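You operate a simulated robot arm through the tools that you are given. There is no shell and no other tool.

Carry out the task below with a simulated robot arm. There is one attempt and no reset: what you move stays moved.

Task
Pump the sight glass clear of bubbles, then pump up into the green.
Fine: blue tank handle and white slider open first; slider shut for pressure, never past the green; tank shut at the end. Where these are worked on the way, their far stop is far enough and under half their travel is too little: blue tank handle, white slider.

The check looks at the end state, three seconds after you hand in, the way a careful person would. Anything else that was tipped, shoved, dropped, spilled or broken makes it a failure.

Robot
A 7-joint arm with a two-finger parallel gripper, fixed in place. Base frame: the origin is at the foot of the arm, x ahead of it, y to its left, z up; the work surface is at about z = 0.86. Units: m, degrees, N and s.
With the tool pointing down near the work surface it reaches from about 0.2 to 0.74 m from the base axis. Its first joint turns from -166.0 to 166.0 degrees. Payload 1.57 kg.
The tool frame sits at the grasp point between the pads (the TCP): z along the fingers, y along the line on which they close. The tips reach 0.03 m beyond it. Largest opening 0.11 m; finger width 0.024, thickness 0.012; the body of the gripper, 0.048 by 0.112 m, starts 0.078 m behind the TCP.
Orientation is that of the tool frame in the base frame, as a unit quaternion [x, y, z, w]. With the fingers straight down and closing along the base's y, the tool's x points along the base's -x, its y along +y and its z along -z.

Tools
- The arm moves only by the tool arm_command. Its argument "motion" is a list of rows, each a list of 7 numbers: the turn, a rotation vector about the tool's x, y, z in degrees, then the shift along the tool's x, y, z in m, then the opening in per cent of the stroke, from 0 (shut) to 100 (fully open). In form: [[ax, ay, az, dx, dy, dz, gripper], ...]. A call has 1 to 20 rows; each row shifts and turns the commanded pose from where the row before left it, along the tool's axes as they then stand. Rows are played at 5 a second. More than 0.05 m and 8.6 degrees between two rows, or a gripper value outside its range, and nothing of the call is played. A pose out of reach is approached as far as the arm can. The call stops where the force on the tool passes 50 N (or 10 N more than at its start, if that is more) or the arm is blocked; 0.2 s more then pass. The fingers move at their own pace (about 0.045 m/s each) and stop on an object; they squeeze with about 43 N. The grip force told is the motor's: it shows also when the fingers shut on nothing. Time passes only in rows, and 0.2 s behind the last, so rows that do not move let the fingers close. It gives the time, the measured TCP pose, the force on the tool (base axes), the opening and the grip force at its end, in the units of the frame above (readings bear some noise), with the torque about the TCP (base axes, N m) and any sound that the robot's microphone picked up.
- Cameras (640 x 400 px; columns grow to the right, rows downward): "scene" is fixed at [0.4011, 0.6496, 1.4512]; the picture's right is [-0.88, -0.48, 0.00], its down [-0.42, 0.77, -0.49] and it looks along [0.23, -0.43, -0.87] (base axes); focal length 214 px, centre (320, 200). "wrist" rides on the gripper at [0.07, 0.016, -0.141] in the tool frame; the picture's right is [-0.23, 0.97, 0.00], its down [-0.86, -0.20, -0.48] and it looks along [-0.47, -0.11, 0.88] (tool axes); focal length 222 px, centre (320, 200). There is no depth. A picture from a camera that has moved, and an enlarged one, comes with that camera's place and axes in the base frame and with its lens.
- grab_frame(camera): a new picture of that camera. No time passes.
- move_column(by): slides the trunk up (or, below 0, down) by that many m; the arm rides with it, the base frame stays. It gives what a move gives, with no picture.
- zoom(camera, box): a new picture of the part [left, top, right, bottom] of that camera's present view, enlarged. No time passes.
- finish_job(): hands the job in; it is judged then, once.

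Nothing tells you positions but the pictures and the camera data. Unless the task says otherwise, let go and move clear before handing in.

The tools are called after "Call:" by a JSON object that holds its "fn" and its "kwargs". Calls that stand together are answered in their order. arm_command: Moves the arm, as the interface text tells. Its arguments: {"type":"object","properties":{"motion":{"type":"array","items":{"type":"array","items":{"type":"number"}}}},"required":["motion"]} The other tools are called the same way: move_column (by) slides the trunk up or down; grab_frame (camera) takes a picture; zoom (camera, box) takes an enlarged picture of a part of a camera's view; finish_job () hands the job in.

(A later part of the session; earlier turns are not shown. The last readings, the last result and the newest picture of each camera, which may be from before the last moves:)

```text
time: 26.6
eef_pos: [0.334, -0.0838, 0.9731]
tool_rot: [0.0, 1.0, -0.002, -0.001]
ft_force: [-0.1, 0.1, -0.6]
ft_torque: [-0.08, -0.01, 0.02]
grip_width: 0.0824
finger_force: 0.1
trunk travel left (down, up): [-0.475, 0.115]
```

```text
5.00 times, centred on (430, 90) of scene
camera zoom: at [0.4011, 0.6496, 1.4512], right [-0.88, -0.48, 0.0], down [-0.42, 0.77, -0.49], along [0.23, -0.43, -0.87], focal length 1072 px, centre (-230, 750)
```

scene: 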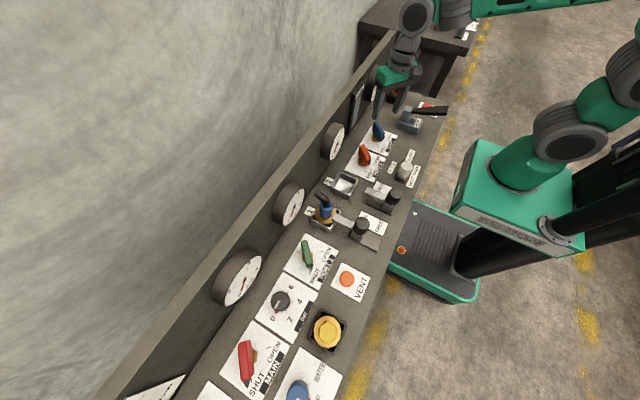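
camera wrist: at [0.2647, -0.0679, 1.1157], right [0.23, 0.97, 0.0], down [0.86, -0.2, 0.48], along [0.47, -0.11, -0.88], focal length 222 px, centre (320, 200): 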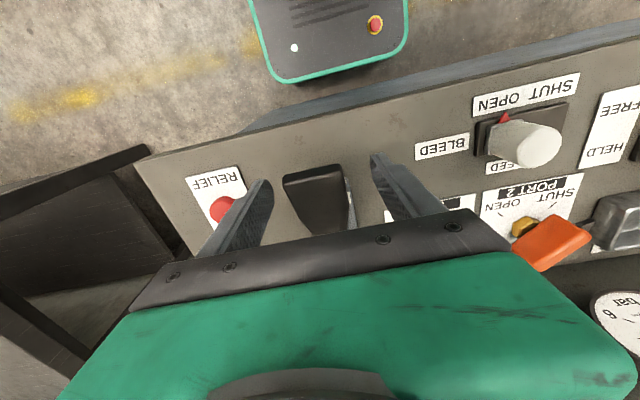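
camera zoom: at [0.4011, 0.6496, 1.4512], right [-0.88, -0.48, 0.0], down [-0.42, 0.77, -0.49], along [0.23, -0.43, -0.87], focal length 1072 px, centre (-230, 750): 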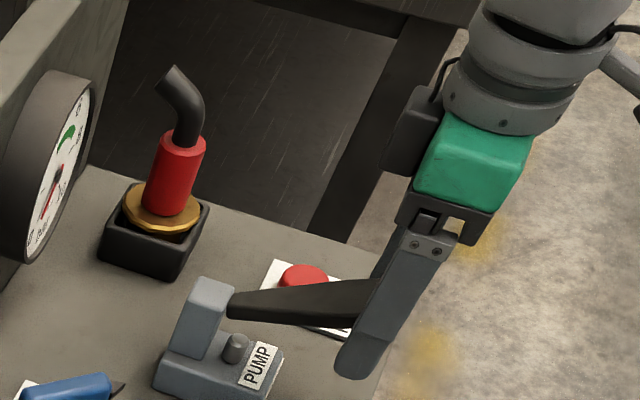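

Call:
{"fn": "arm_command", "kwargs": {"motion": [[0, 0, 0, 0, 0, 0, 55], [0, 0, 0, 0, 0, 0, 40], [0, 0, 0, 0, 0, 0, 20], [0, 0, 0, 0, 0, 0, 0], [0, 0, 0, 0, 0, 0, 0]]}}

Call:
{"fn": "grab_frame", "kwargs": {"camera": "wrist"}}

```text
time: 27.8
eef_pos: [0.3346, -0.0878, 0.9725]
tool_rot: [0.001, 1.0, 0.0, 0.0]
ft_force: [-0.3, -23.1, -2.7]
ft_torque: [-0.51, 0.18, -0.19]
grip_width: 0.0437
finger_force: 29.2
trunk travel left (down, up): [-0.475, 0.115]
```

```text
taken
camera wrist: at [0.2647, -0.0704, 1.1159], right [0.23, 0.97, 0.0], down [0.85, -0.2, 0.48], along [0.47, -0.11, -0.88], focal length 222 px, centre (320, 200)
```

wrist: 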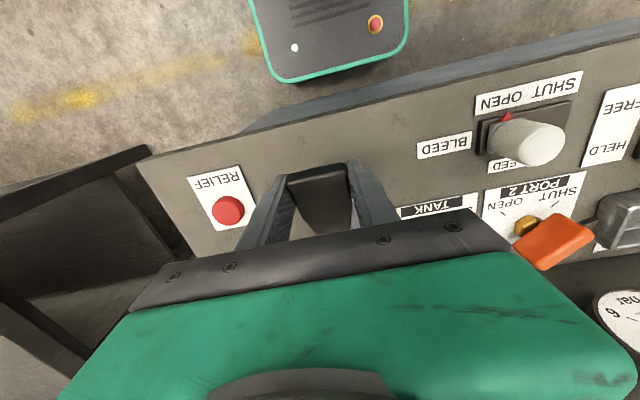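

Call:
{"fn": "arm_command", "kwargs": {"motion": [[0, 0, 0, 0, -0.004, 0, 0], [0, 0, 0, 0, 0, 0.01, 0], [0, 0, 0, 0, 0, 0.01, 0]]}}

Call:
{"fn": "zoom", "kwargs": {"camera": "scene", "box": [340, 50, 460, 130]}}

```text
time: 28.6
eef_pos: [0.331, -0.0866, 0.9544]
tool_rot: [-0.001, 1.0, 0.001, -0.001]
ft_force: [-16.4, 7.1, 14.0]
ft_torque: [0.19, -0.84, -0.04]
grip_width: 0.0437
finger_force: 44.9
trunk travel left (down, up): [-0.475, 0.115]
```

```text
5.00 times, centred on (400, 90) of scene
camera zoom: at [0.4011, 0.6496, 1.4512], right [-0.88, -0.48, 0.0], down [-0.42, 0.77, -0.49], along [0.23, -0.43, -0.87], focal length 1072 px, centre (-80, 750)
```

zoom: 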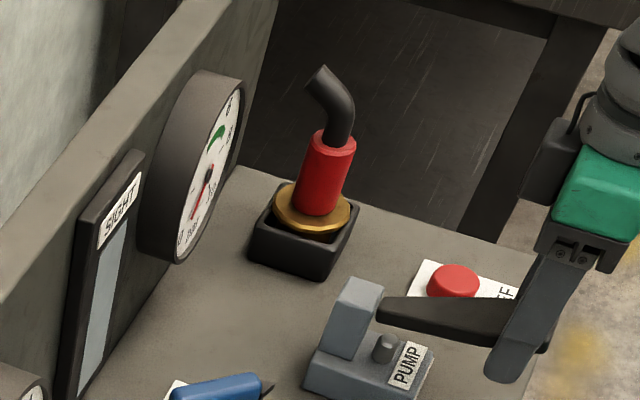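

Call:
{"fn": "arm_command", "kwargs": {"motion": [[0, 0, 0, 0.007, -0.001, 0, 0], [0, 0, 0, 0.003, 0, 0.01, 0], [0, 0, 0, 0.002, 0, 0.01, 0]]}}

Call:
{"fn": "zoom", "kwargs": {"camera": "scene", "box": [340, 50, 460, 130]}}

```text
time: 29.4
eef_pos: [0.3257, -0.0885, 0.9349]
tool_rot: [-0.001, 1.0, 0.0, 0.001]
ft_force: [26.6, 27.8, 8.3]
ft_torque: [-0.31, -1.02, -0.67]
grip_width: 0.0438
finger_force: 45.3
trunk travel left (down, up): [-0.475, 0.115]
```

```text
5.00 times, centred on (400, 90) of scene
camera zoom: at [0.4011, 0.6496, 1.4512], right [-0.88, -0.48, 0.0], down [-0.42, 0.77, -0.49], along [0.23, -0.43, -0.87], focal length 1072 px, centre (-80, 750)
```

zoom: 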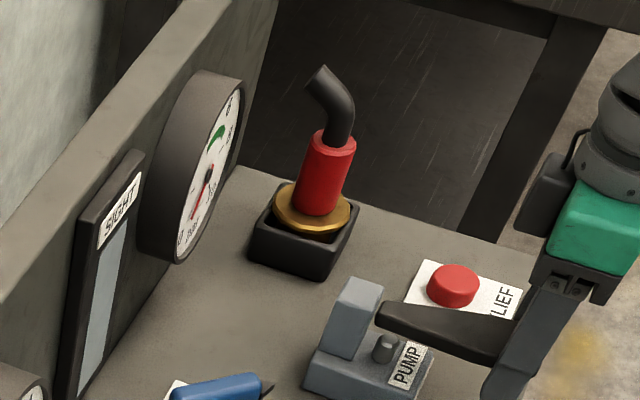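

Call:
{"fn": "arm_command", "kwargs": {"motion": [[0, 0, 0, -0.005, 0.003, 0, 0], [0, 0, 0, 0, 0, 0.008, 0], [0, 0, 0, 0, 0, 0.008, 0]]}}

Call:
{"fn": "grab_frame", "kwargs": {"camera": "wrist"}}

Call:
{"fn": "zoom", "kwargs": {"camera": "scene", "box": [340, 50, 460, 130]}}

```text
time: 30.2
eef_pos: [0.326, -0.087, 0.918]
tool_rot: [0.001, 1.0, 0.001, -0.002]
ft_force: [-9.5, -2.1, 13.1]
ft_torque: [-0.17, -1.16, 0.19]
grip_width: 0.0439
finger_force: 45.2
trunk travel left (down, up): [-0.475, 0.115]
```

```text
taken
camera wrist: at [0.2565, -0.0703, 1.0605], right [0.23, 0.97, 0.0], down [0.86, -0.2, 0.48], along [0.46, -0.11, -0.88], focal length 222 px, centre (320, 200)
```

wrist: 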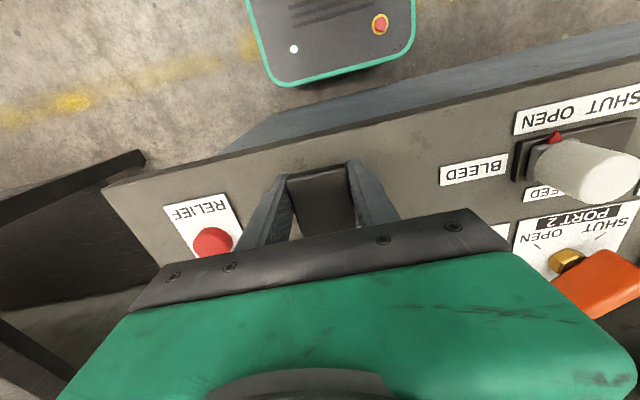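

```text
5.00 times, centred on (400, 90) of scene
camera zoom: at [0.4011, 0.6496, 1.4512], right [-0.88, -0.48, 0.0], down [-0.42, 0.77, -0.49], along [0.23, -0.43, -0.87], focal length 1072 px, centre (-80, 750)
```

zoom: 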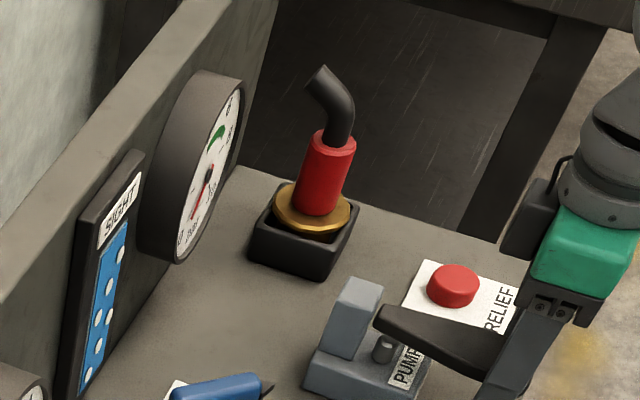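

Call:
{"fn": "arm_command", "kwargs": {"motion": [[0, 0, 0, 0.001, 0, 0.006, 0], [0, 0, 0, 0, 0, 0.005, 0]]}}

Call:
{"fn": "zoom", "kwargs": {"camera": "scene", "box": [340, 50, 460, 130]}}

```text
time: 30.8
eef_pos: [0.3277, -0.0859, 0.9095]
tool_rot: [0.0, 1.0, -0.001, 0.002]
ft_force: [-0.8, -4.2, 14.9]
ft_torque: [-0.04, -1.35, -0.28]
grip_width: 0.0436
finger_force: 45.0
trunk travel left (down, up): [-0.475, 0.115]
```

```text
5.00 times, centred on (400, 90) of scene
camera zoom: at [0.4011, 0.6496, 1.4512], right [-0.88, -0.48, 0.0], down [-0.42, 0.77, -0.49], along [0.23, -0.43, -0.87], focal length 1072 px, centre (-80, 750)
```

zoom: 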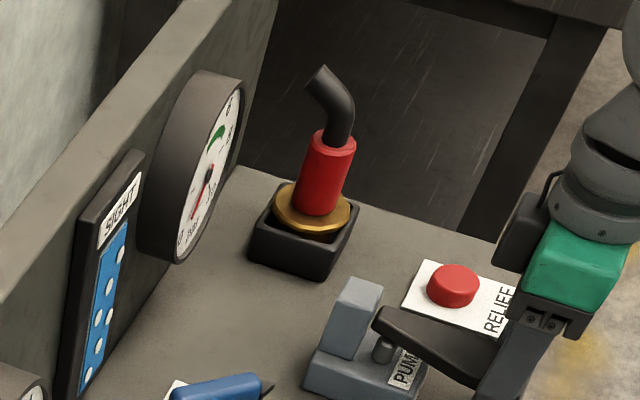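

Call:
{"fn": "arm_command", "kwargs": {"motion": [[0, 0, 0, 0, 0, -0.014, 0], [0, 0, 0, -0.0005, 0, -0.014, 0], [0, 0, 0, -0.002, 0, -0.014, 0], [0, 0, 0, -0.0025, 0, -0.014, 0], [0, 0, 0, -0.0035, 0, -0.012, 0], [0, 0, 0, 0, 0, 0, 0]]}}

Call:
{"fn": "zoom", "kwargs": {"camera": "scene", "box": [340, 50, 460, 130]}}

```text
time: 32.2
eef_pos: [0.3341, -0.0869, 0.9734]
tool_rot: [0.0, 1.0, 0.001, -0.003]
ft_force: [-1.5, -14.6, -37.5]
ft_torque: [-0.53, 0.0, -0.32]
grip_width: 0.0439
finger_force: 44.6
trunk travel left (down, up): [-0.475, 0.115]
```

```text
5.00 times, centred on (400, 90) of scene
camera zoom: at [0.4011, 0.6496, 1.4512], right [-0.88, -0.48, 0.0], down [-0.42, 0.77, -0.49], along [0.23, -0.43, -0.87], focal length 1072 px, centre (-80, 750)
```

zoom: 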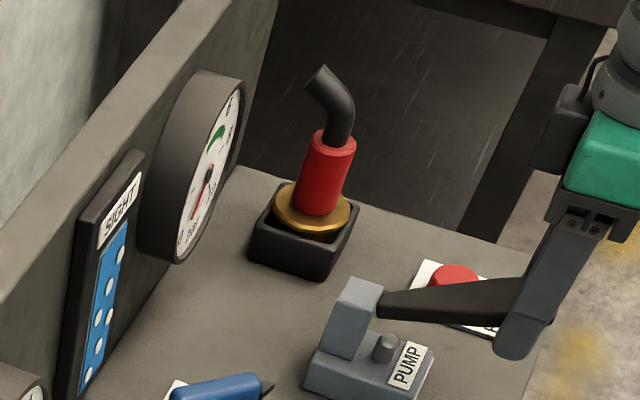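

Call:
{"fn": "arm_command", "kwargs": {"motion": [[0, 0, 0, 0.0035, 0.001, 0.014, 0], [0, 0, 0, 0.0025, 0, 0.014, 0], [0, 0, 0, 0.002, 0, 0.014, 0], [0, 0, 0, 0.0005, 0, 0.014, 0], [0, 0, 0, 0, 0, 0.011, 0], [0, 0, 0, 0, 0, -0.013, 0], [0, 0, 0, -0.0005, 0, -0.014, 0], [0, 0, 0, -0.002, 0, -0.014, 0], [0, 0, 0, -0.0025, 0, -0.014, 0], [0, 0, 0, -0.003, 0, -0.009, 0], [0, 0, 0, 0, 0, 0, 0]]}}

Call:
{"fn": "zoom", "kwargs": {"camera": "scene", "box": [340, 50, 460, 130]}}

```text
time: 34.6
eef_pos: [0.3343, -0.0874, 0.9701]
tool_rot: [0.0, 1.0, 0.002, -0.002]
ft_force: [-4.4, -19.4, -24.5]
ft_torque: [-0.18, 1.03, -0.19]
grip_width: 0.0438
finger_force: 44.4
trunk travel left (down, up): [-0.475, 0.115]
```

```text
5.00 times, centred on (400, 90) of scene
camera zoom: at [0.4011, 0.6496, 1.4512], right [-0.88, -0.48, 0.0], down [-0.42, 0.77, -0.49], along [0.23, -0.43, -0.87], focal length 1072 px, centre (-80, 750)
```

zoom: 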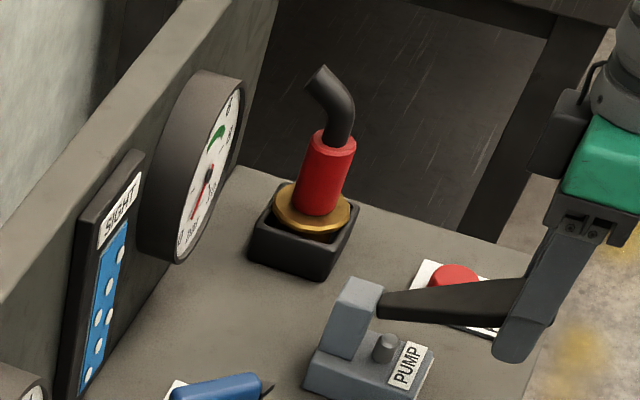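

Call:
{"fn": "zoom", "kwargs": {"camera": "scene", "box": [345, 75, 385, 130]}}

Call:
{"fn": "arm_command", "kwargs": {"motion": [[0, 0, 0, 0.0035, 0.002, 0.014, 0], [0, 0, 0, 0.0025, 0, 0.014, 0], [0, 0, 0, 0.002, 0, 0.014, 0], [0, 0, 0, 0.0005, 0, 0.014, 0], [0, 0, 0, 0, 0, 0.008, 0], [0, 0, 0, 0, 0, -0.013, 0], [0, 0, 0, -0.0005, 0, -0.014, 0], [0, 0, 0, -0.002, 0, -0.014, 0], [0, 0, 0, -0.0025, 0, -0.014, 0], [0, 0, 0, -0.003, 0, -0.006, 0], [0, 0, 0, 0, 0, 0, 0]]}}

Call:
{"fn": "zoom", "kwargs": {"camera": "scene", "box": [345, 75, 385, 130]}}

```text
7.27 times, centred on (365, 102) of scene
camera zoom: at [0.4011, 0.6496, 1.4512], right [-0.88, -0.48, 0.0], down [-0.42, 0.77, -0.49], along [0.23, -0.43, -0.87], focal length 1560 px, centre (-7, 909)
```

zoom: 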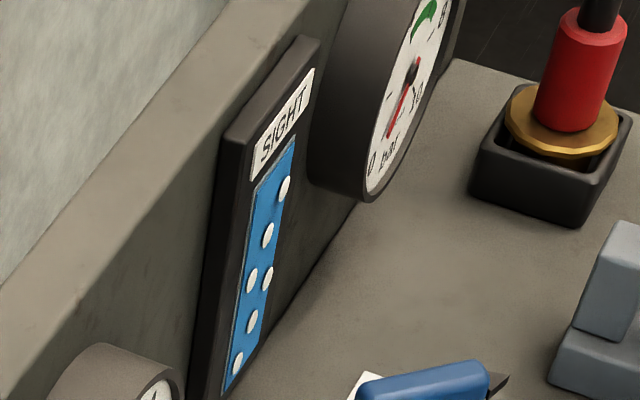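

```text
time: 37.0
eef_pos: [0.3317, -0.0862, 0.9677]
tool_rot: [0.002, 1.0, 0.002, -0.001]
ft_force: [-9.8, -35.2, -8.5]
ft_torque: [-0.12, 1.34, -0.02]
grip_width: 0.0436
finger_force: 45.0
trunk travel left (down, up): [-0.475, 0.115]
```

```text
7.27 times, centred on (365, 102) of scene
camera zoom: at [0.4011, 0.6496, 1.4512], right [-0.88, -0.48, 0.0], down [-0.42, 0.77, -0.49], along [0.23, -0.43, -0.87], focal length 1560 px, centre (-7, 909)
```

zoom: 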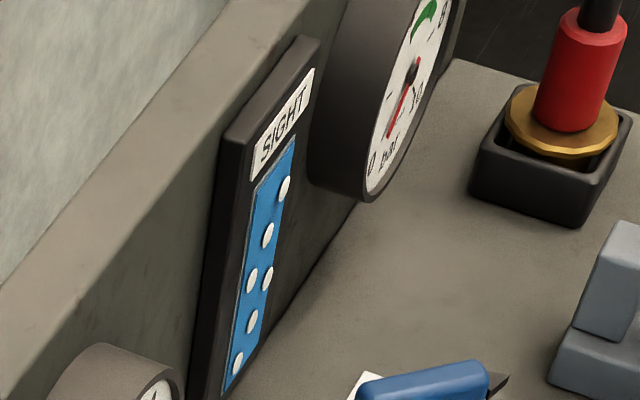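

Call:
{"fn": "arm_command", "kwargs": {"motion": [[0, 0, 0, 0.0035, -0.004, 0.014, 0], [0, 0, 0, 0.0025, 0, 0.014, 0], [0, 0, 0, 0.002, 0, 0.014, 0], [0, 0, 0, 0, 0, 0.014, 0], [0, 0, 0, 0, 0, 0.009, 0], [0, 0, 0, 0, 0, 0, 0]]}}

Call:
{"fn": "zoom", "kwargs": {"camera": "scene", "box": [340, 50, 460, 130]}}

Call:
{"fn": "grab_frame", "kwargs": {"camera": "wrist"}}

```text
time: 38.4
eef_pos: [0.3275, -0.0873, 0.9053]
tool_rot: [-0.001, 1.0, -0.001, 0.002]
ft_force: [11.5, 7.1, 15.7]
ft_torque: [-0.03, -1.19, -0.33]
grip_width: 0.0437
finger_force: 44.9
trunk travel left (down, up): [-0.475, 0.115]
```

```text
5.00 times, centred on (400, 90) of scene
camera zoom: at [0.4011, 0.6496, 1.4512], right [-0.88, -0.48, 0.0], down [-0.42, 0.77, -0.49], along [0.23, -0.43, -0.87], focal length 1072 px, centre (-80, 750)
```

zoom: 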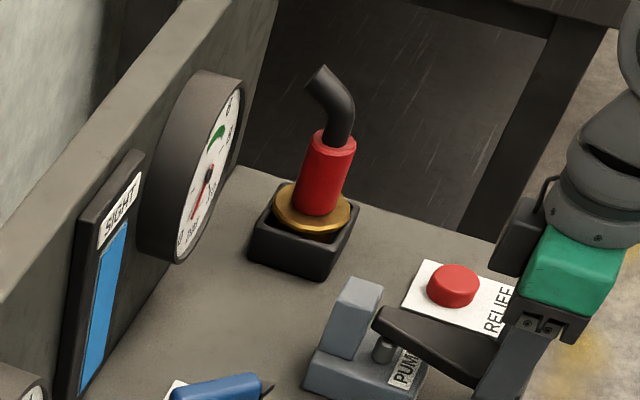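

```text
taken
camera wrist: at [0.2576, -0.0706, 1.047], right [0.23, 0.97, 0.0], down [0.85, -0.2, 0.48], along [0.47, -0.11, -0.88], focal length 222 px, centre (320, 200)
```

wrist: 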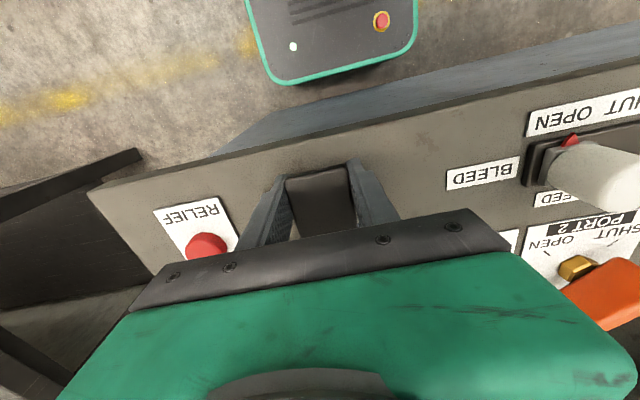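

Call:
{"fn": "arm_command", "kwargs": {"motion": [[0, 0, 0, 0, 0, -0.013, 0], [0, 0, 0, 0, 0, -0.014, 0], [0, 0, 0, -0.002, 0, -0.014, 0], [0, 0, 0, -0.0025, 0, -0.014, 0], [0, 0, 0, -0.003, 0, -0.011, 0], [0, 0, 0, 0, 0, 0, 0]]}}

Call:
{"fn": "zoom", "kwargs": {"camera": "scene", "box": [340, 50, 460, 130]}}

```text
time: 39.8
eef_pos: [0.3321, -0.0876, 0.9671]
tool_rot: [0.0, 1.0, 0.0, -0.003]
ft_force: [1.1, 0.3, -34.7]
ft_torque: [-0.2, 0.53, -0.11]
grip_width: 0.0438
finger_force: 44.5
trunk travel left (down, up): [-0.475, 0.115]
```

```text
5.00 times, centred on (400, 90) of scene
camera zoom: at [0.4011, 0.6496, 1.4512], right [-0.88, -0.48, 0.0], down [-0.42, 0.77, -0.49], along [0.23, -0.43, -0.87], focal length 1072 px, centre (-80, 750)
```

zoom: 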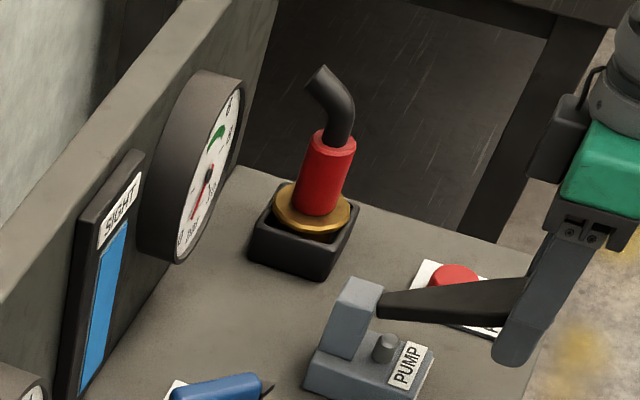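

Call:
{"fn": "arm_command", "kwargs": {"motion": [[0, 0, 0, 0, 0, 0.002, 30], [0, 0, 0, 0, 0, 0, 60], [0, 0, 0, 0, 0, 0, 75], [0, 0, 0, 0, 0, 0, 75], [0, 0, 0, 0, 0, -0.03, 75], [0, 0, 0, 0, 0, -0.04, 75], [0, 0, 0, 0, 0, -0.03, 75], [0, 0, 0, -0.006, 0.04, 0, 75], [0, 0, 0, -0.006, 0.04, 0, 75], [0, 0, 0, -0.006, 0.04, 0, 75], [0, 0, 0, -0.006, 0.04, 0, 75], [0, 0, 0, -0.005, 0.037, 0, 70], [0, 0, 0, 0, 0, 0, 70]]}}

Call:
{"fn": "grab_frame", "kwargs": {"camera": "wrist"}}

Call:
{"fn": "zoom", "kwargs": {"camera": "scene", "box": [340, 50, 480, 190]}}

```text
time: 42.6
eef_pos: [0.3629, 0.1083, 1.069]
tool_rot: [0.0, 1.0, -0.001, -0.001]
ft_force: [-0.1, -0.5, -0.2]
ft_torque: [-0.01, -0.02, 0.01]
grip_width: 0.0772
finger_force: 0.0
trunk travel left (down, up): [-0.475, 0.115]
```

```text
taken
camera wrist: at [0.2931, 0.1264, 1.21], right [0.23, 0.97, 0.0], down [0.85, -0.2, 0.48], along [0.47, -0.11, -0.88], focal length 222 px, centre (320, 200)
```

wrist: 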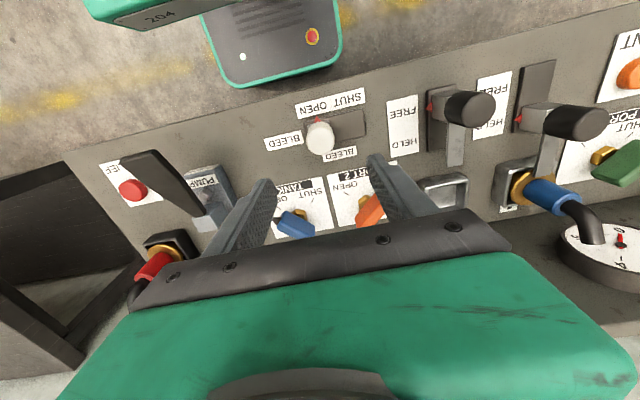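

```text
2.86 times, centred on (410, 120) of scene
camera zoom: at [0.4011, 0.6496, 1.4512], right [-0.88, -0.48, 0.0], down [-0.42, 0.77, -0.49], along [0.23, -0.43, -0.87], focal length 613 px, centre (63, 429)
```

zoom: 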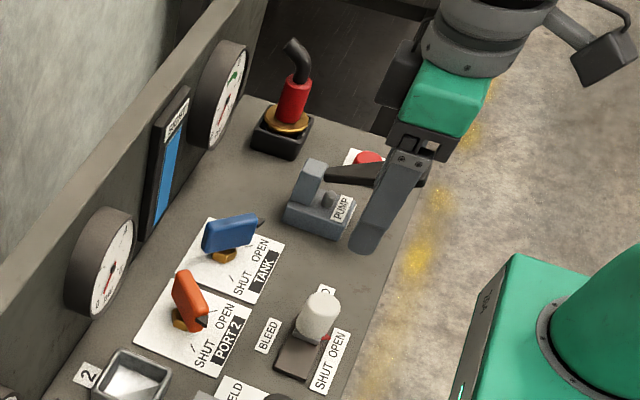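

Call:
{"fn": "arm_command", "kwargs": {"motion": [[0, 0, 0, 0.001, 0.001, 0.04, 70], [0, 0, 0, 0, 0, 0.04, 70], [0, 0, 0, 0, 0, 0.035, 70], [0, 0, 0, 0, 0, 0.025, 70], [0, 0, 0, 0, 0, 0.01, 70], [0, 0, 0, 0, 0, 0, 50], [0, 0, 0, 0, 0, 0, 30], [0, 0, 0, 0, 0, 0, 10], [0, 0, 0, 0, 0, 0, 0], [0, 0, 0, 0, 0, 0, 0]]}}

Call:
{"fn": "grab_frame", "kwargs": {"camera": "wrist"}}

```text
time: 44.8
eef_pos: [0.3617, 0.1121, 0.9179]
tool_rot: [-0.002, 1.0, 0.0, 0.0]
ft_force: [-0.8, 5.4, -3.0]
ft_torque: [0.77, -0.1, 0.11]
grip_width: 0.0377
finger_force: 36.7
trunk travel left (down, up): [-0.475, 0.115]
```

```text
taken
camera wrist: at [0.2916, 0.1267, 1.0603], right [0.23, 0.97, 0.0], down [0.86, -0.2, 0.48], along [0.47, -0.11, -0.88], focal length 222 px, centre (320, 200)
```

wrist: 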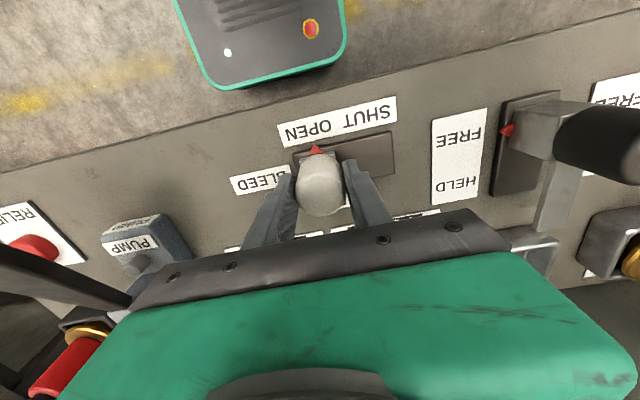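

Call:
{"fn": "arm_command", "kwargs": {"motion": [[0, 0, 0, 0, 0.009, 0, 0], [0, 0, 0, 0, 0.009, 0, 0], [0, 0, 0, 0, 0.009, 0, 0], [0, 0, 0, 0, 0.008, 0, 0], [0, 0, 0, 0, 0.006, 0, 0], [0, 0, 0, 0, 0.004, 0, 0], [0, 0, 0, 0, 0.003, 0, 0], [0, 0, 0, 0, 0.002, 0, 0]]}}

Call:
{"fn": "zoom", "kwargs": {"camera": "wrist", "box": [220, 80, 420, 230]}}

```text
time: 46.6
eef_pos: [0.3625, 0.1541, 0.919]
tool_rot: [0.003, 1.0, -0.001, -0.001]
ft_force: [1.3, -40.1, -1.3]
ft_torque: [-0.39, -0.68, -0.11]
grip_width: 0.0375
finger_force: 43.7
trunk travel left (down, up): [-0.475, 0.115]
```

```text
2.67 times, centred on (320, 155) of wrist
camera zoom: at [0.2922, 0.1729, 1.0605], right [0.23, 0.97, 0.0], down [0.85, -0.2, 0.48], along [0.46, -0.11, -0.88], focal length 592 px, centre (320, 320)
```

zoom: 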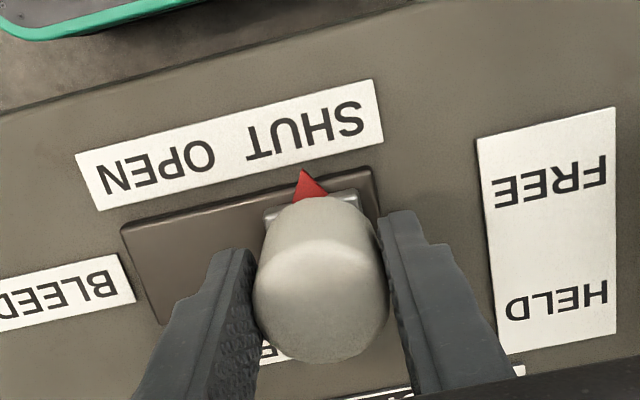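

Call:
{"fn": "arm_command", "kwargs": {"motion": [[0, 0, 0, 0, -0.005, 0, 0], [0, 0, 0, 0, 0, 0, 20], [0, 0, 0, 0, 0, 0, 50], [0, 0, 0, 0, 0, 0, 70], [0, 0, 0, 0, 0, 0, 70], [0, 0, 0, 0, 0, -0.03, 70], [0, 0, 0, 0, 0, -0.05, 70], [0, 0, 0, 0, 0, -0.05, 70], [0, 0, 0, 0, 0, -0.02, 70], [0, 0, 0, 0.004, -0.04, 0, 75], [0, 0, 0, 0.004, -0.04, 0, 75], [0, 0, 0, 0.004, -0.04, 0, 75], [0, 0, 0, 0.005, -0.04, 0, 75], [0, 0, 0, 0.005, -0.04, 0, 75], [0, 0, 0, 0.005, -0.042, 0, 75], [0, 0, 0, 0, 0, 0, 75]]}}

Call:
{"fn": "grab_frame", "kwargs": {"camera": "wrist"}}

Call:
{"fn": "zoom", "kwargs": {"camera": "scene", "box": [340, 50, 480, 190]}}

```text
time: 50.0
eef_pos: [0.3346, -0.0879, 1.0682]
tool_rot: [0.0, 1.0, 0.0, 0.0]
ft_force: [0.5, -0.5, 1.0]
ft_torque: [0.0, -0.03, 0.03]
grip_width: 0.0826
finger_force: 0.1
trunk travel left (down, up): [-0.475, 0.115]
```

```text
taken
camera wrist: at [0.265, -0.0707, 1.2103], right [0.23, 0.97, 0.0], down [0.86, -0.2, 0.48], along [0.47, -0.11, -0.88], focal length 222 px, centre (320, 200)
```

wrist: 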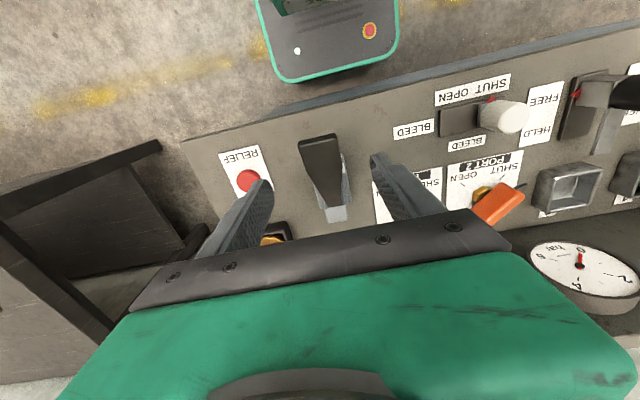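

```text
2.86 times, centred on (410, 120) of scene
camera zoom: at [0.4011, 0.6496, 1.4512], right [-0.88, -0.48, 0.0], down [-0.42, 0.77, -0.49], along [0.23, -0.43, -0.87], focal length 613 px, centre (63, 429)
```

zoom: 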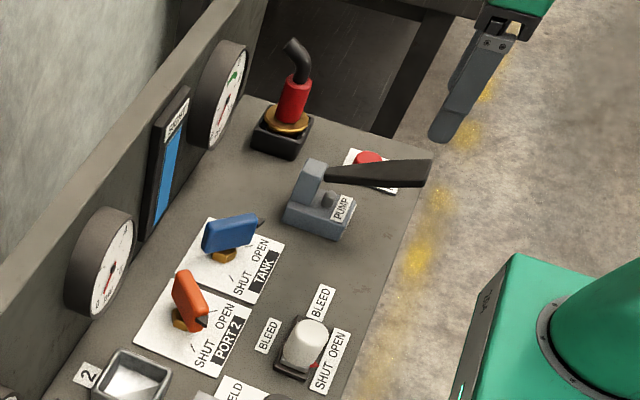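

Call:
{"fn": "arm_command", "kwargs": {"motion": [[0, 0, 0, 0, 0, 0.04, 75], [0, 0, 0, 0, 0, 0.04, 75], [0, 0, 0, 0, 0, 0.013, 75], [0, 0, 0, 0, 0, 0, 55], [0, 0, 0, 0, 0, 0, 40], [0, 0, 0, 0, 0, 0, 20], [0, 0, 0, 0, 0, 0, 0], [0, 0, 0, 0, 0, 0, 0]]}}

Call:
{"fn": "grab_frame", "kwargs": {"camera": "wrist"}}

Call:
{"fn": "zoom", "kwargs": {"camera": "scene", "box": [360, 60, 390, 105]}}

```text
time: 51.8
eef_pos: [0.3332, -0.0879, 0.9751]
tool_rot: [0.0, 1.0, 0.0, 0.0]
ft_force: [0.4, -9.5, -2.3]
ft_torque: [-0.42, 0.14, -0.16]
grip_width: 0.0438
finger_force: 37.1
trunk travel left (down, up): [-0.475, 0.115]
```

```text
taken
camera wrist: at [0.2647, -0.0706, 1.1177], right [0.23, 0.97, 0.0], down [0.85, -0.2, 0.48], along [0.47, -0.11, -0.88], focal length 222 px, centre (320, 200)
```

wrist: 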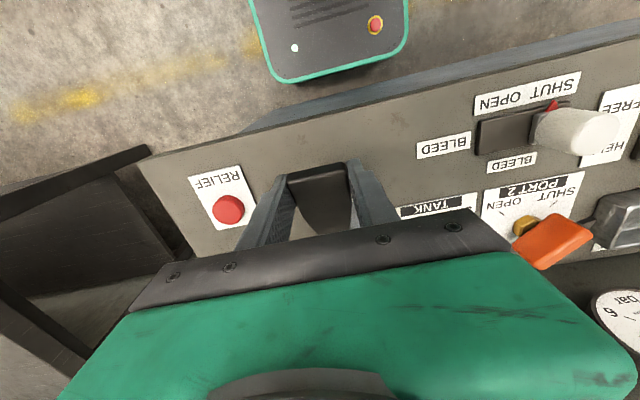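

```text
8.89 times, centred on (375, 82) of scene
camera zoom: at [0.4011, 0.6496, 1.4512], right [-0.88, -0.48, 0.0], down [-0.42, 0.77, -0.49], along [0.23, -0.43, -0.87], focal length 1906 px, centre (-169, 1244)
```

zoom: 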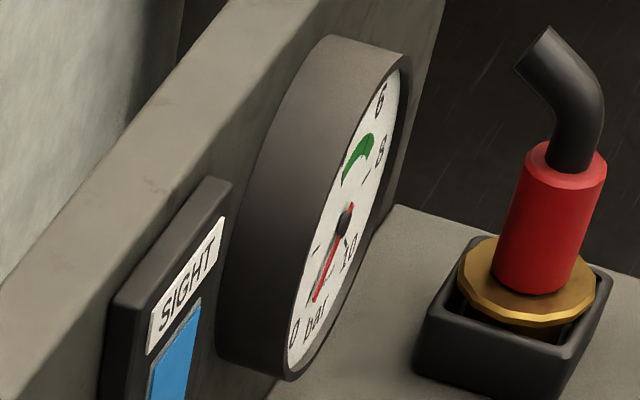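

Call:
{"fn": "arm_command", "kwargs": {"motion": [[0, 0, 0, 0.0035, 0, 0.014, 0], [0, 0, 0, 0.0025, 0, 0.014, 0], [0, 0, 0, 0.002, 0, 0.014, 0], [0, 0, 0, 0, 0, 0.01, 0]]}}

Call:
{"fn": "zoom", "kwargs": {"camera": "scene", "box": [360, 60, 390, 105]}}

Call:
{"fn": "arm_command", "kwargs": {"motion": [[0, 0, 0, 0, 0, 0.008, 0], [0, 0, 0, 0, 0, 0.005, 0]]}}

Call:
{"fn": "zoom", "kwargs": {"camera": "scene", "box": [360, 60, 390, 105]}}

```text
time: 52.8
eef_pos: [0.3273, -0.088, 0.9247]
tool_rot: [0.0, 1.0, 0.0, 0.002]
ft_force: [6.5, -7.4, 12.8]
ft_torque: [-0.18, -1.18, -0.07]
grip_width: 0.0437
finger_force: 45.2
trunk travel left (down, up): [-0.475, 0.115]
```

```text
8.89 times, centred on (375, 82) of scene
camera zoom: at [0.4011, 0.6496, 1.4512], right [-0.88, -0.48, 0.0], down [-0.42, 0.77, -0.49], along [0.23, -0.43, -0.87], focal length 1906 px, centre (-169, 1244)
```

zoom: 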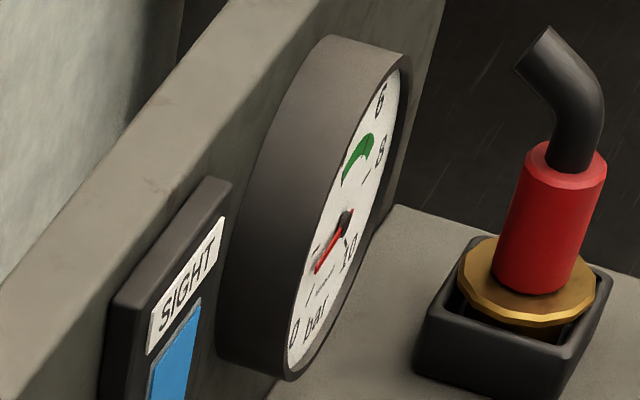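

```text
time: 53.4
eef_pos: [0.3272, -0.0871, 0.9096]
tool_rot: [0.001, 1.0, 0.0, 0.002]
ft_force: [10.6, -10.0, 16.0]
ft_torque: [-0.17, -1.34, -0.09]
grip_width: 0.0437
finger_force: 44.5
trunk travel left (down, up): [-0.475, 0.115]
```

```text
8.89 times, centred on (375, 82) of scene
camera zoom: at [0.4011, 0.6496, 1.4512], right [-0.88, -0.48, 0.0], down [-0.42, 0.77, -0.49], along [0.23, -0.43, -0.87], focal length 1906 px, centre (-169, 1244)
```

zoom: 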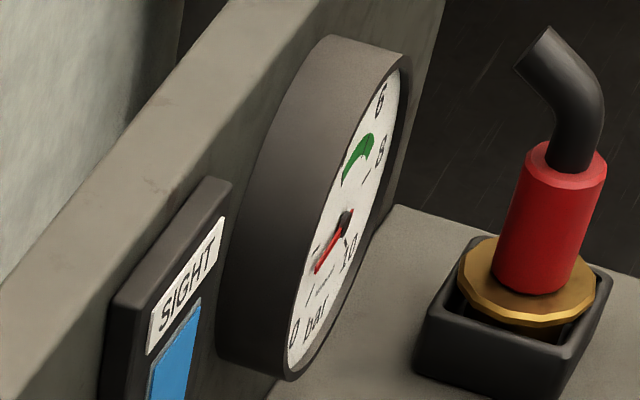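

Call:
{"fn": "arm_command", "kwargs": {"motion": [[0, 0, 0, 0, -0.001, -0.013, 0], [0, 0, 0, 0, 0, -0.014, 0], [0, 0, 0, -0.002, 0, -0.014, 0], [0, 0, 0, -0.0025, 0, -0.014, 0], [0, 0, 0, -0.003, 0, -0.006, 0], [0, 0, 0, 0, 0, 0, 0]]}}

Call:
{"fn": "zoom", "kwargs": {"camera": "scene", "box": [360, 60, 390, 105]}}

Call:
{"fn": "arm_command", "kwargs": {"motion": [[0, 0, 0, 0.003, 0, 0.012, 0], [0, 0, 0, 0.0025, 0, 0.014, 0], [0, 0, 0, 0.002, 0, 0.014, 0], [0, 0, 0, 0, 0, 0.013, 0], [0, 0, 0, 0, 0, 0.009, 0], [0, 0, 0, 0, 0, 0, 0]]}}

Call:
{"fn": "zoom", "kwargs": {"camera": "scene", "box": [360, 60, 390, 105]}}

```text
time: 54.8
eef_pos: [0.3321, -0.0873, 0.9719]
tool_rot: [0.0, 1.0, 0.001, -0.001]
ft_force: [-14.5, -2.9, -5.3]
ft_torque: [-0.18, 1.47, -0.06]
grip_width: 0.0434
finger_force: 45.0
trunk travel left (down, up): [-0.475, 0.115]
```

```text
8.89 times, centred on (375, 82) of scene
camera zoom: at [0.4011, 0.6496, 1.4512], right [-0.88, -0.48, 0.0], down [-0.42, 0.77, -0.49], along [0.23, -0.43, -0.87], focal length 1906 px, centre (-169, 1244)
```

zoom: 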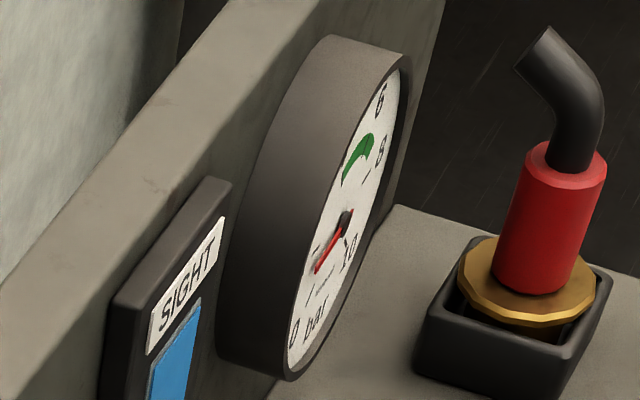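

```text
time: 56.2
eef_pos: [0.329, -0.0868, 0.9095]
tool_rot: [-0.002, 1.0, -0.002, 0.002]
ft_force: [17.0, 4.2, 16.0]
ft_torque: [-0.13, -1.17, -0.23]
grip_width: 0.0439
finger_force: 44.8
trunk travel left (down, up): [-0.475, 0.115]
```

```text
8.89 times, centred on (375, 82) of scene
camera zoom: at [0.4011, 0.6496, 1.4512], right [-0.88, -0.48, 0.0], down [-0.42, 0.77, -0.49], along [0.23, -0.43, -0.87], focal length 1906 px, centre (-169, 1244)
```

zoom: 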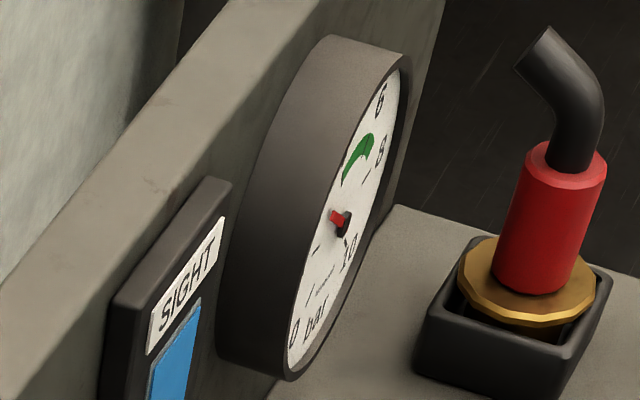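

Call:
{"fn": "arm_command", "kwargs": {"motion": [[0, 0, 0, 0, 0, -0.013, 0], [0, 0, 0, 0, 0, -0.014, 0], [0, 0, 0, -0.002, 0, -0.014, 0], [0, 0, 0, -0.0025, 0, -0.014, 0], [0, 0, 0, -0.003, 0, -0.006, 0], [0, 0, 0, 0, 0, 0, 0], [0, 0, 0, 0, 0, 0, 30], [0, 0, 0, 0, 0, 0, 60], [0, 0, 0, 0, 0, 0, 75], [0, 0, 0, 0, 0, 0, 75], [0, 0, 0, 0, 0, -0.04, 75], [0, 0, 0, 0, 0, -0.05, 75], [0, 0, 0, 0, 0, -0.05, 75]]}}

Call:
{"fn": "zoom", "kwargs": {"camera": "scene", "box": [360, 60, 390, 85]}}

Call:
{"fn": "grab_frame", "kwargs": {"camera": "wrist"}}

```text
time: 59.0
eef_pos: [0.3339, -0.0875, 1.1115]
tool_rot: [0.0, 1.0, 0.0, 0.0]
ft_force: [0.6, -0.3, 0.5]
ft_torque: [-0.01, 0.01, 0.02]
grip_width: 0.0825
finger_force: 0.1
trunk travel left (down, up): [-0.475, 0.115]
```

```text
16.00 times, centred on (375, 72) of scene
camera zoom: at [0.4011, 0.6496, 1.4512], right [-0.88, -0.48, 0.0], down [-0.42, 0.77, -0.49], along [0.23, -0.43, -0.87], focal length 3432 px, centre (-560, 2240)
```

zoom: 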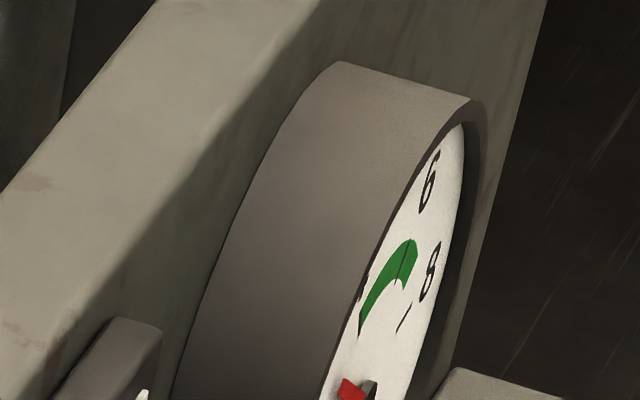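

```text
taken
camera wrist: at [0.2638, -0.0709, 1.2536], right [0.23, 0.97, 0.0], down [0.86, -0.2, 0.48], along [0.47, -0.11, -0.88], focal length 222 px, centre (320, 200)
```

wrist: 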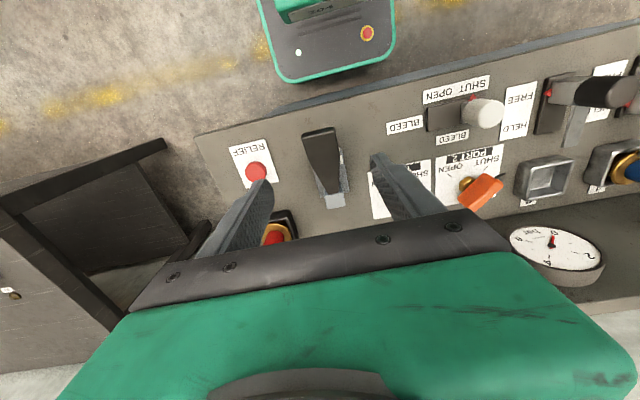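

Call:
{"fn": "arm_command", "kwargs": {"motion": [[0, -8, 0, 0, 0, 0, 75], [0, -8, 0, 0, 0, 0, 75], [0, -8, 0, 0, 0, 0, 75], [0, -8, 0, 0, 0, 0, 75], [0, 0, 0, 0, 0, 0, 75]]}}

Call:
{"fn": "grab_frame", "kwargs": {"camera": "wrist"}}

```text
time: 60.0
eef_pos: [0.3498, -0.0206, 1.097]
tool_rot: [-0.112, 0.966, 0.045, 0.227]
ft_force: [0.3, -1.2, -0.2]
ft_torque: [0.01, 0.01, 0.0]
grip_width: 0.0826
finger_force: 0.2
trunk travel left (down, up): [-0.475, 0.115]
stopped in row 4: the arm was blocked; the commanded pose is now the measured one
```

```text
taken
camera wrist: at [0.2239, -0.0378, 1.1931], right [-0.03, 0.99, 0.14], down [0.59, -0.09, 0.8], along [0.81, 0.11, -0.58], focal length 222 px, centre (320, 200)
```

wrist: 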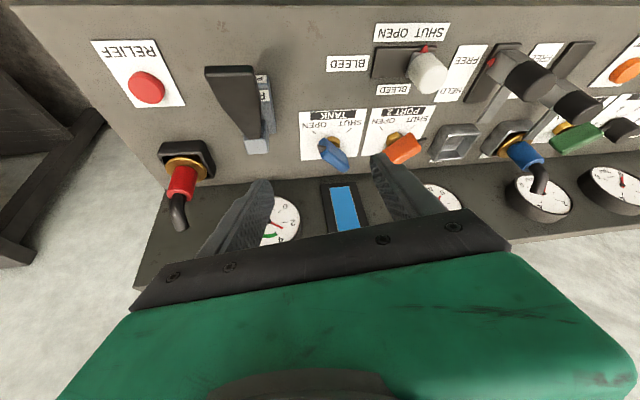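

Call:
{"fn": "zoom", "kwargs": {"camera": "wrist", "box": [220, 170, 320, 260]}}

```text
4.44 times, centred on (270, 215) of wrist
camera zoom: at [0.2239, -0.0378, 1.1931], right [-0.03, 0.99, 0.14], down [0.59, -0.09, 0.8], along [0.81, 0.11, -0.58], focal length 987 px, centre (542, 133)
```

zoom: 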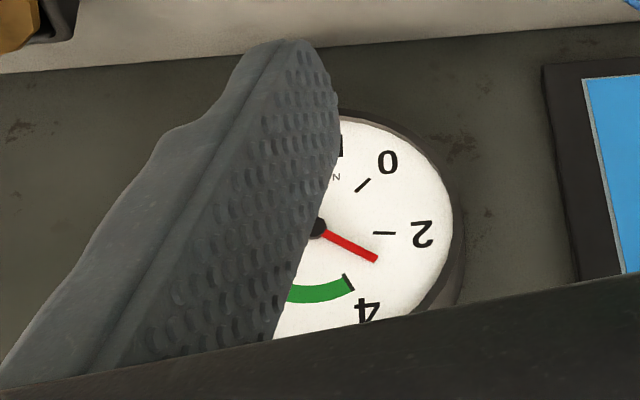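

Call:
{"fn": "arm_command", "kwargs": {"motion": [[1.31, 6.6, 3.26, 0, 0, 0, 75], [1.31, 6.6, 3.26, 0, 0, 0, 75], [1.31, 6.6, 3.26, 0, 0, 0, 75], [1.31, 6.6, 3.26, 0, 0, 0, 75], [0, 0, 0, 0, 0, 0, 75]]}}

```text
time: 61.2
eef_pos: [0.3476, -0.0196, 1.0969]
tool_rot: [0.0, 1.0, 0.0, 0.0]
ft_force: [0.6, 0.2, -0.6]
ft_torque: [0.0, 0.01, -0.03]
grip_width: 0.0827
finger_force: 0.1
trunk travel left (down, up): [-0.475, 0.115]
```

Call:
{"fn": "arm_command", "kwargs": {"motion": [[0, 0, 0, 0.007, -0.034, 0, 75], [0, 0, 0, 0.006, -0.0346, 0, 75], [0, 0, 0, 0, 0, 0, 75]]}}

Call:
{"fn": "grab_frame", "kwargs": {"camera": "wrist"}}

Call:
{"fn": "zoom", "kwargs": {"camera": "scene", "box": [340, 50, 480, 190]}}

```text
time: 62.0
eef_pos: [0.3348, -0.0878, 1.0966]
tool_rot: [0.0, 1.0, -0.001, 0.0]
ft_force: [0.0, -0.7, -0.2]
ft_torque: [0.0, 0.02, 0.0]
grip_width: 0.0828
finger_force: 0.1
trunk travel left (down, up): [-0.475, 0.115]
```

```text
taken
camera wrist: at [0.2649, -0.0716, 1.239], right [0.23, 0.97, 0.0], down [0.85, -0.2, 0.48], along [0.47, -0.11, -0.88], focal length 222 px, centre (320, 200)
```

wrist: 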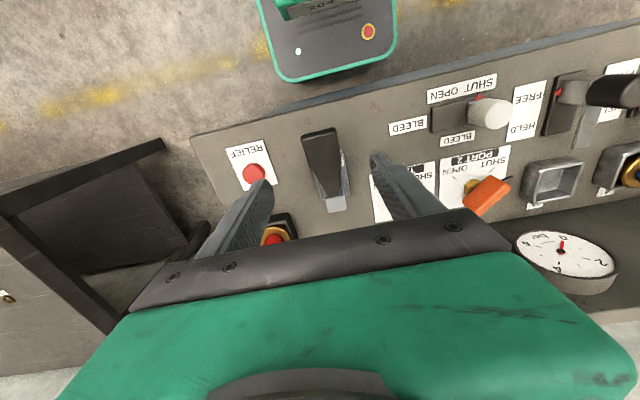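

```text
2.86 times, centred on (410, 120) of scene
camera zoom: at [0.4011, 0.6496, 1.4512], right [-0.88, -0.48, 0.0], down [-0.42, 0.77, -0.49], along [0.23, -0.43, -0.87], focal length 613 px, centre (63, 429)
```

zoom: 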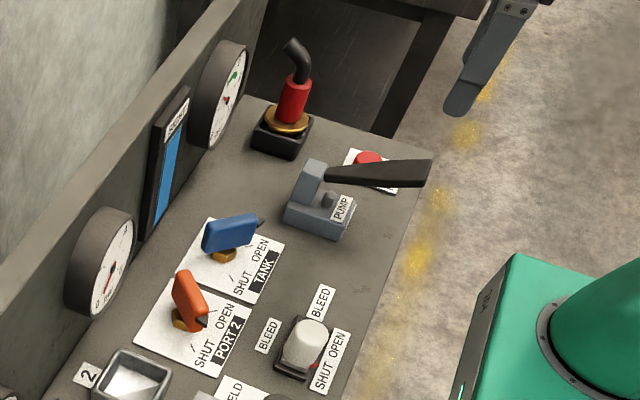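

Lever is up and unmoved; I'll grip it again and make one more stroke, then check the gauge.

Call:
{"fn": "arm_command", "kwargs": {"motion": [[0, 0, 0, 0, 0, 0.04, 75], [0, 0, 0, 0, 0, 0.04, 75], [0, 0, 0, 0, 0, 0.03, 75], [0, 0, 0, 0, 0, 0.0116, 75], [0, 0, 0, 0, 0, 0, 55], [0, 0, 0, 0, 0, 0, 40], [0, 0, 0, 0, 0, 0, 20], [0, 0, 0, 0, 0, 0, 0], [0, 0, 0, 0, 0, 0, 0]]}}

Call:
{"fn": "arm_command", "kwargs": {"motion": [[0, 0, 0, 0.0035, 0, 0.014, 0], [0, 0, 0, 0.0025, 0, 0.014, 0], [0, 0, 0, 0.002, 0, 0.014, 0], [0, 0, 0, 0, 0, 0.014, 0], [0, 0, 0, 0, 0, 0.009, 0], [0, 0, 0, 0, 0, 0, 0]]}}

Call:
{"fn": "zoom", "kwargs": {"camera": "scene", "box": [360, 60, 390, 105]}}

```text
time: 64.0
eef_pos: [0.3352, -0.0878, 0.9754]
tool_rot: [-0.001, 1.0, 0.0, 0.0]
ft_force: [1.6, 12.1, -2.3]
ft_torque: [0.19, -0.04, 0.17]
grip_width: 0.0434
finger_force: 30.6
trunk travel left (down, up): [-0.475, 0.115]
```

```text
time: 65.4
eef_pos: [0.3289, -0.0878, 0.9108]
tool_rot: [-0.001, 1.0, -0.002, 0.003]
ft_force: [11.5, 17.2, 16.5]
ft_torque: [0.02, -1.31, -0.07]
grip_width: 0.0434
finger_force: 44.7
trunk travel left (down, up): [-0.475, 0.115]
```

```text
8.89 times, centred on (375, 82) of scene
camera zoom: at [0.4011, 0.6496, 1.4512], right [-0.88, -0.48, 0.0], down [-0.42, 0.77, -0.49], along [0.23, -0.43, -0.87], focal length 1906 px, centre (-169, 1244)
```

zoom: 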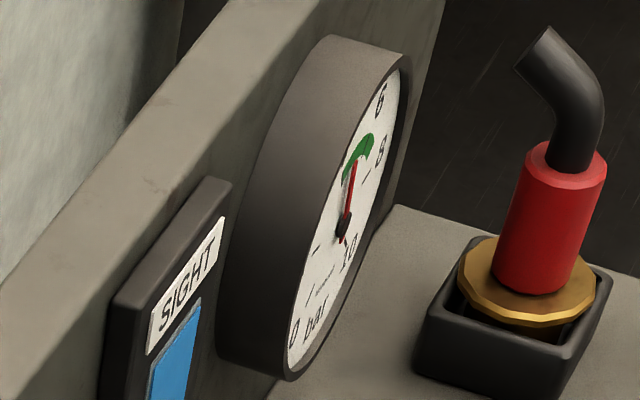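

Call:
{"fn": "arm_command", "kwargs": {"motion": [[0, 0, 0, 0, 0, -0.013, 0], [0, 0, 0, 0, 0, -0.014, 0], [0, 0, 0, -0.002, 0, -0.014, 0], [0, 0, 0, -0.0025, 0, -0.014, 0], [0, 0, 0, -0.003, 0, -0.006, 0], [0, 0, 0, 0, 0, 0, 0], [0, 0, 0, 0, 0, 0, 30], [0, 0, 0, 0, 0, 0, 60], [0, 0, 0, 0, 0, 0, 75], [0, 0, 0, 0, 0, 0, 75], [0, 0, 0, 0, 0, -0.04, 75], [0, 0, 0, 0, 0, -0.05, 75], [0, 0, 0, 0, 0, -0.04, 75], [0, 0, 0, 0, 0, 0, 75]]}}

Call:
{"fn": "zoom", "kwargs": {"camera": "scene", "box": [340, 50, 440, 130]}}

Call:
{"fn": "zoom", "kwargs": {"camera": "scene", "box": [365, 60, 395, 90]}}

```text
time: 68.4
eef_pos: [0.3335, -0.0878, 1.1024]
tool_rot: [0.0, 1.0, 0.001, 0.001]
ft_force: [-0.2, 1.1, 0.6]
ft_torque: [0.04, 0.03, -0.01]
grip_width: 0.0826
finger_force: 0.0
trunk travel left (down, up): [-0.475, 0.115]
```

```text
5.00 times, centred on (390, 90) of scene
camera zoom: at [0.4011, 0.6496, 1.4512], right [-0.88, -0.48, 0.0], down [-0.42, 0.77, -0.49], along [0.23, -0.43, -0.87], focal length 1072 px, centre (-30, 750)
```

zoom: 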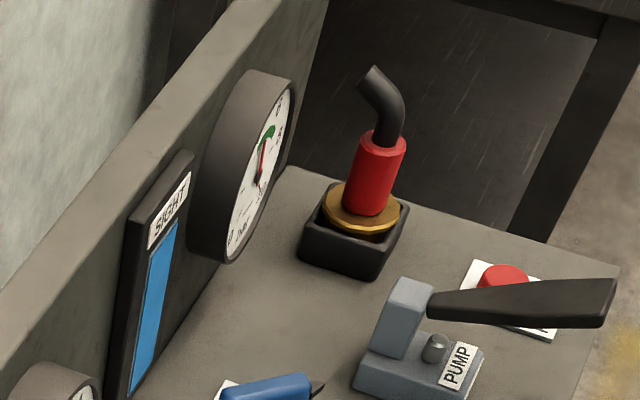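

```text
13.33 times, centred on (380, 75) of scene
camera zoom: at [0.4011, 0.6496, 1.4512], right [-0.88, -0.48, 0.0], down [-0.42, 0.77, -0.49], along [0.23, -0.43, -0.87], focal length 2860 px, centre (-480, 1867)
```

zoom: 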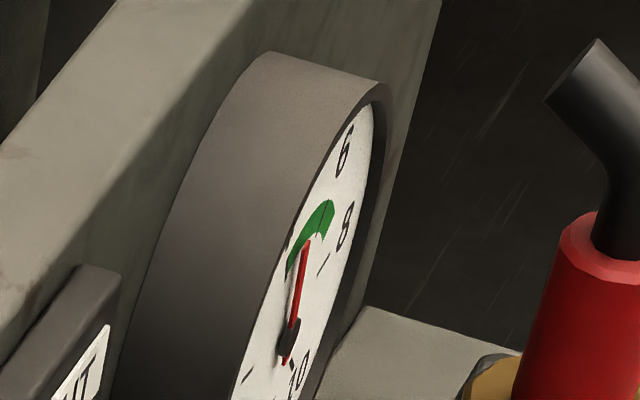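

Call:
{"fn": "arm_command", "kwargs": {"motion": [[0, 0, 0, -0.0333, 0.025, 0, 60], [0, 0, 0, -0.0333, 0.025, 0, 60], [0, 0, 0, -0.0333, 0.025, 0, 60], [0, 0, 0, -0.0333, 0.025, 0, 60], [0, 0, 0, -0.0333, 0.025, 0, 60], [0, 0, -8, 0, 0, 0, 60], [0, 0, -8, 0, 0, 0, 60], [0, 0, -8, 0, 0, 0, 60], [0, 0, -8, 0, 0, 0, 60], [0, 0, -8, 0, 0, 0, 60], [0, 0, -7, 0, 0, 0, 60], [0, 0, 0, 0, 0, 0, 60]]}}

Call:
{"fn": "grab_frame", "kwargs": {"camera": "wrist"}}

```text
time: 71.0
eef_pos: [0.5011, 0.0375, 1.1006]
tool_rot: [-0.4, 0.917, -0.001, 0.0]
ft_force: [0.5, 0.7, -0.5]
ft_torque: [0.0, 0.01, -0.02]
grip_width: 0.0662
finger_force: 0.0
trunk travel left (down, up): [-0.475, 0.115]
```

```text
taken
camera wrist: at [0.4419, -0.0026, 1.2434], right [-0.56, 0.83, 0.0], down [0.73, 0.49, 0.48], along [0.4, 0.27, -0.88], focal length 222 px, centre (320, 200)
```

wrist: 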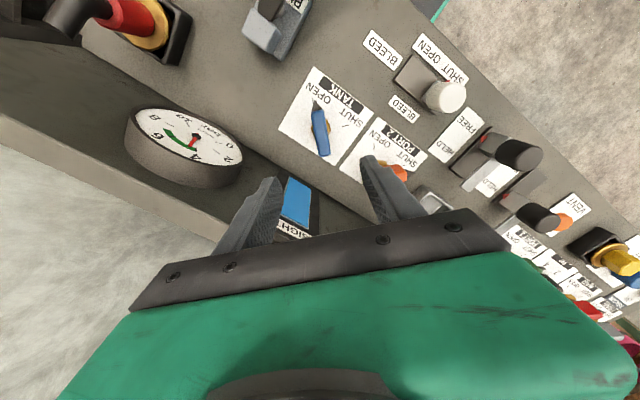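

Call:
{"fn": "zoom", "kwargs": {"camera": "wrist", "box": [120, 95, 250, 195]}}

Call:
{"fn": "zoom", "kwargs": {"camera": "wrist", "box": [270, 60, 380, 180]}}

```text
4.00 times, centred on (185, 145) of wrist
camera zoom: at [0.4419, -0.0026, 1.2434], right [-0.56, 0.83, 0.0], down [0.73, 0.49, 0.48], along [0.4, 0.27, -0.88], focal length 888 px, centre (860, 420)
```

zoom: 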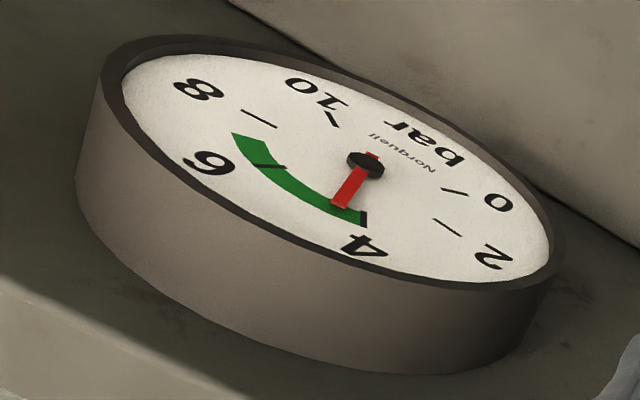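

```text
3.33 times, centred on (325, 120) of wrist
camera zoom: at [0.4419, -0.0026, 1.2434], right [-0.56, 0.83, 0.0], down [0.73, 0.49, 0.48], along [0.4, 0.27, -0.88], focal length 740 px, centre (303, 467)
```

zoom: 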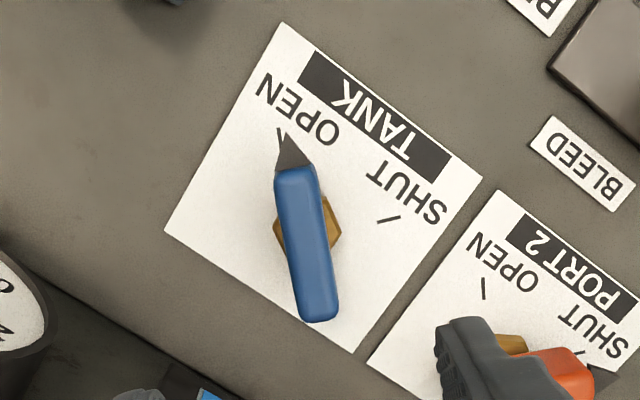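

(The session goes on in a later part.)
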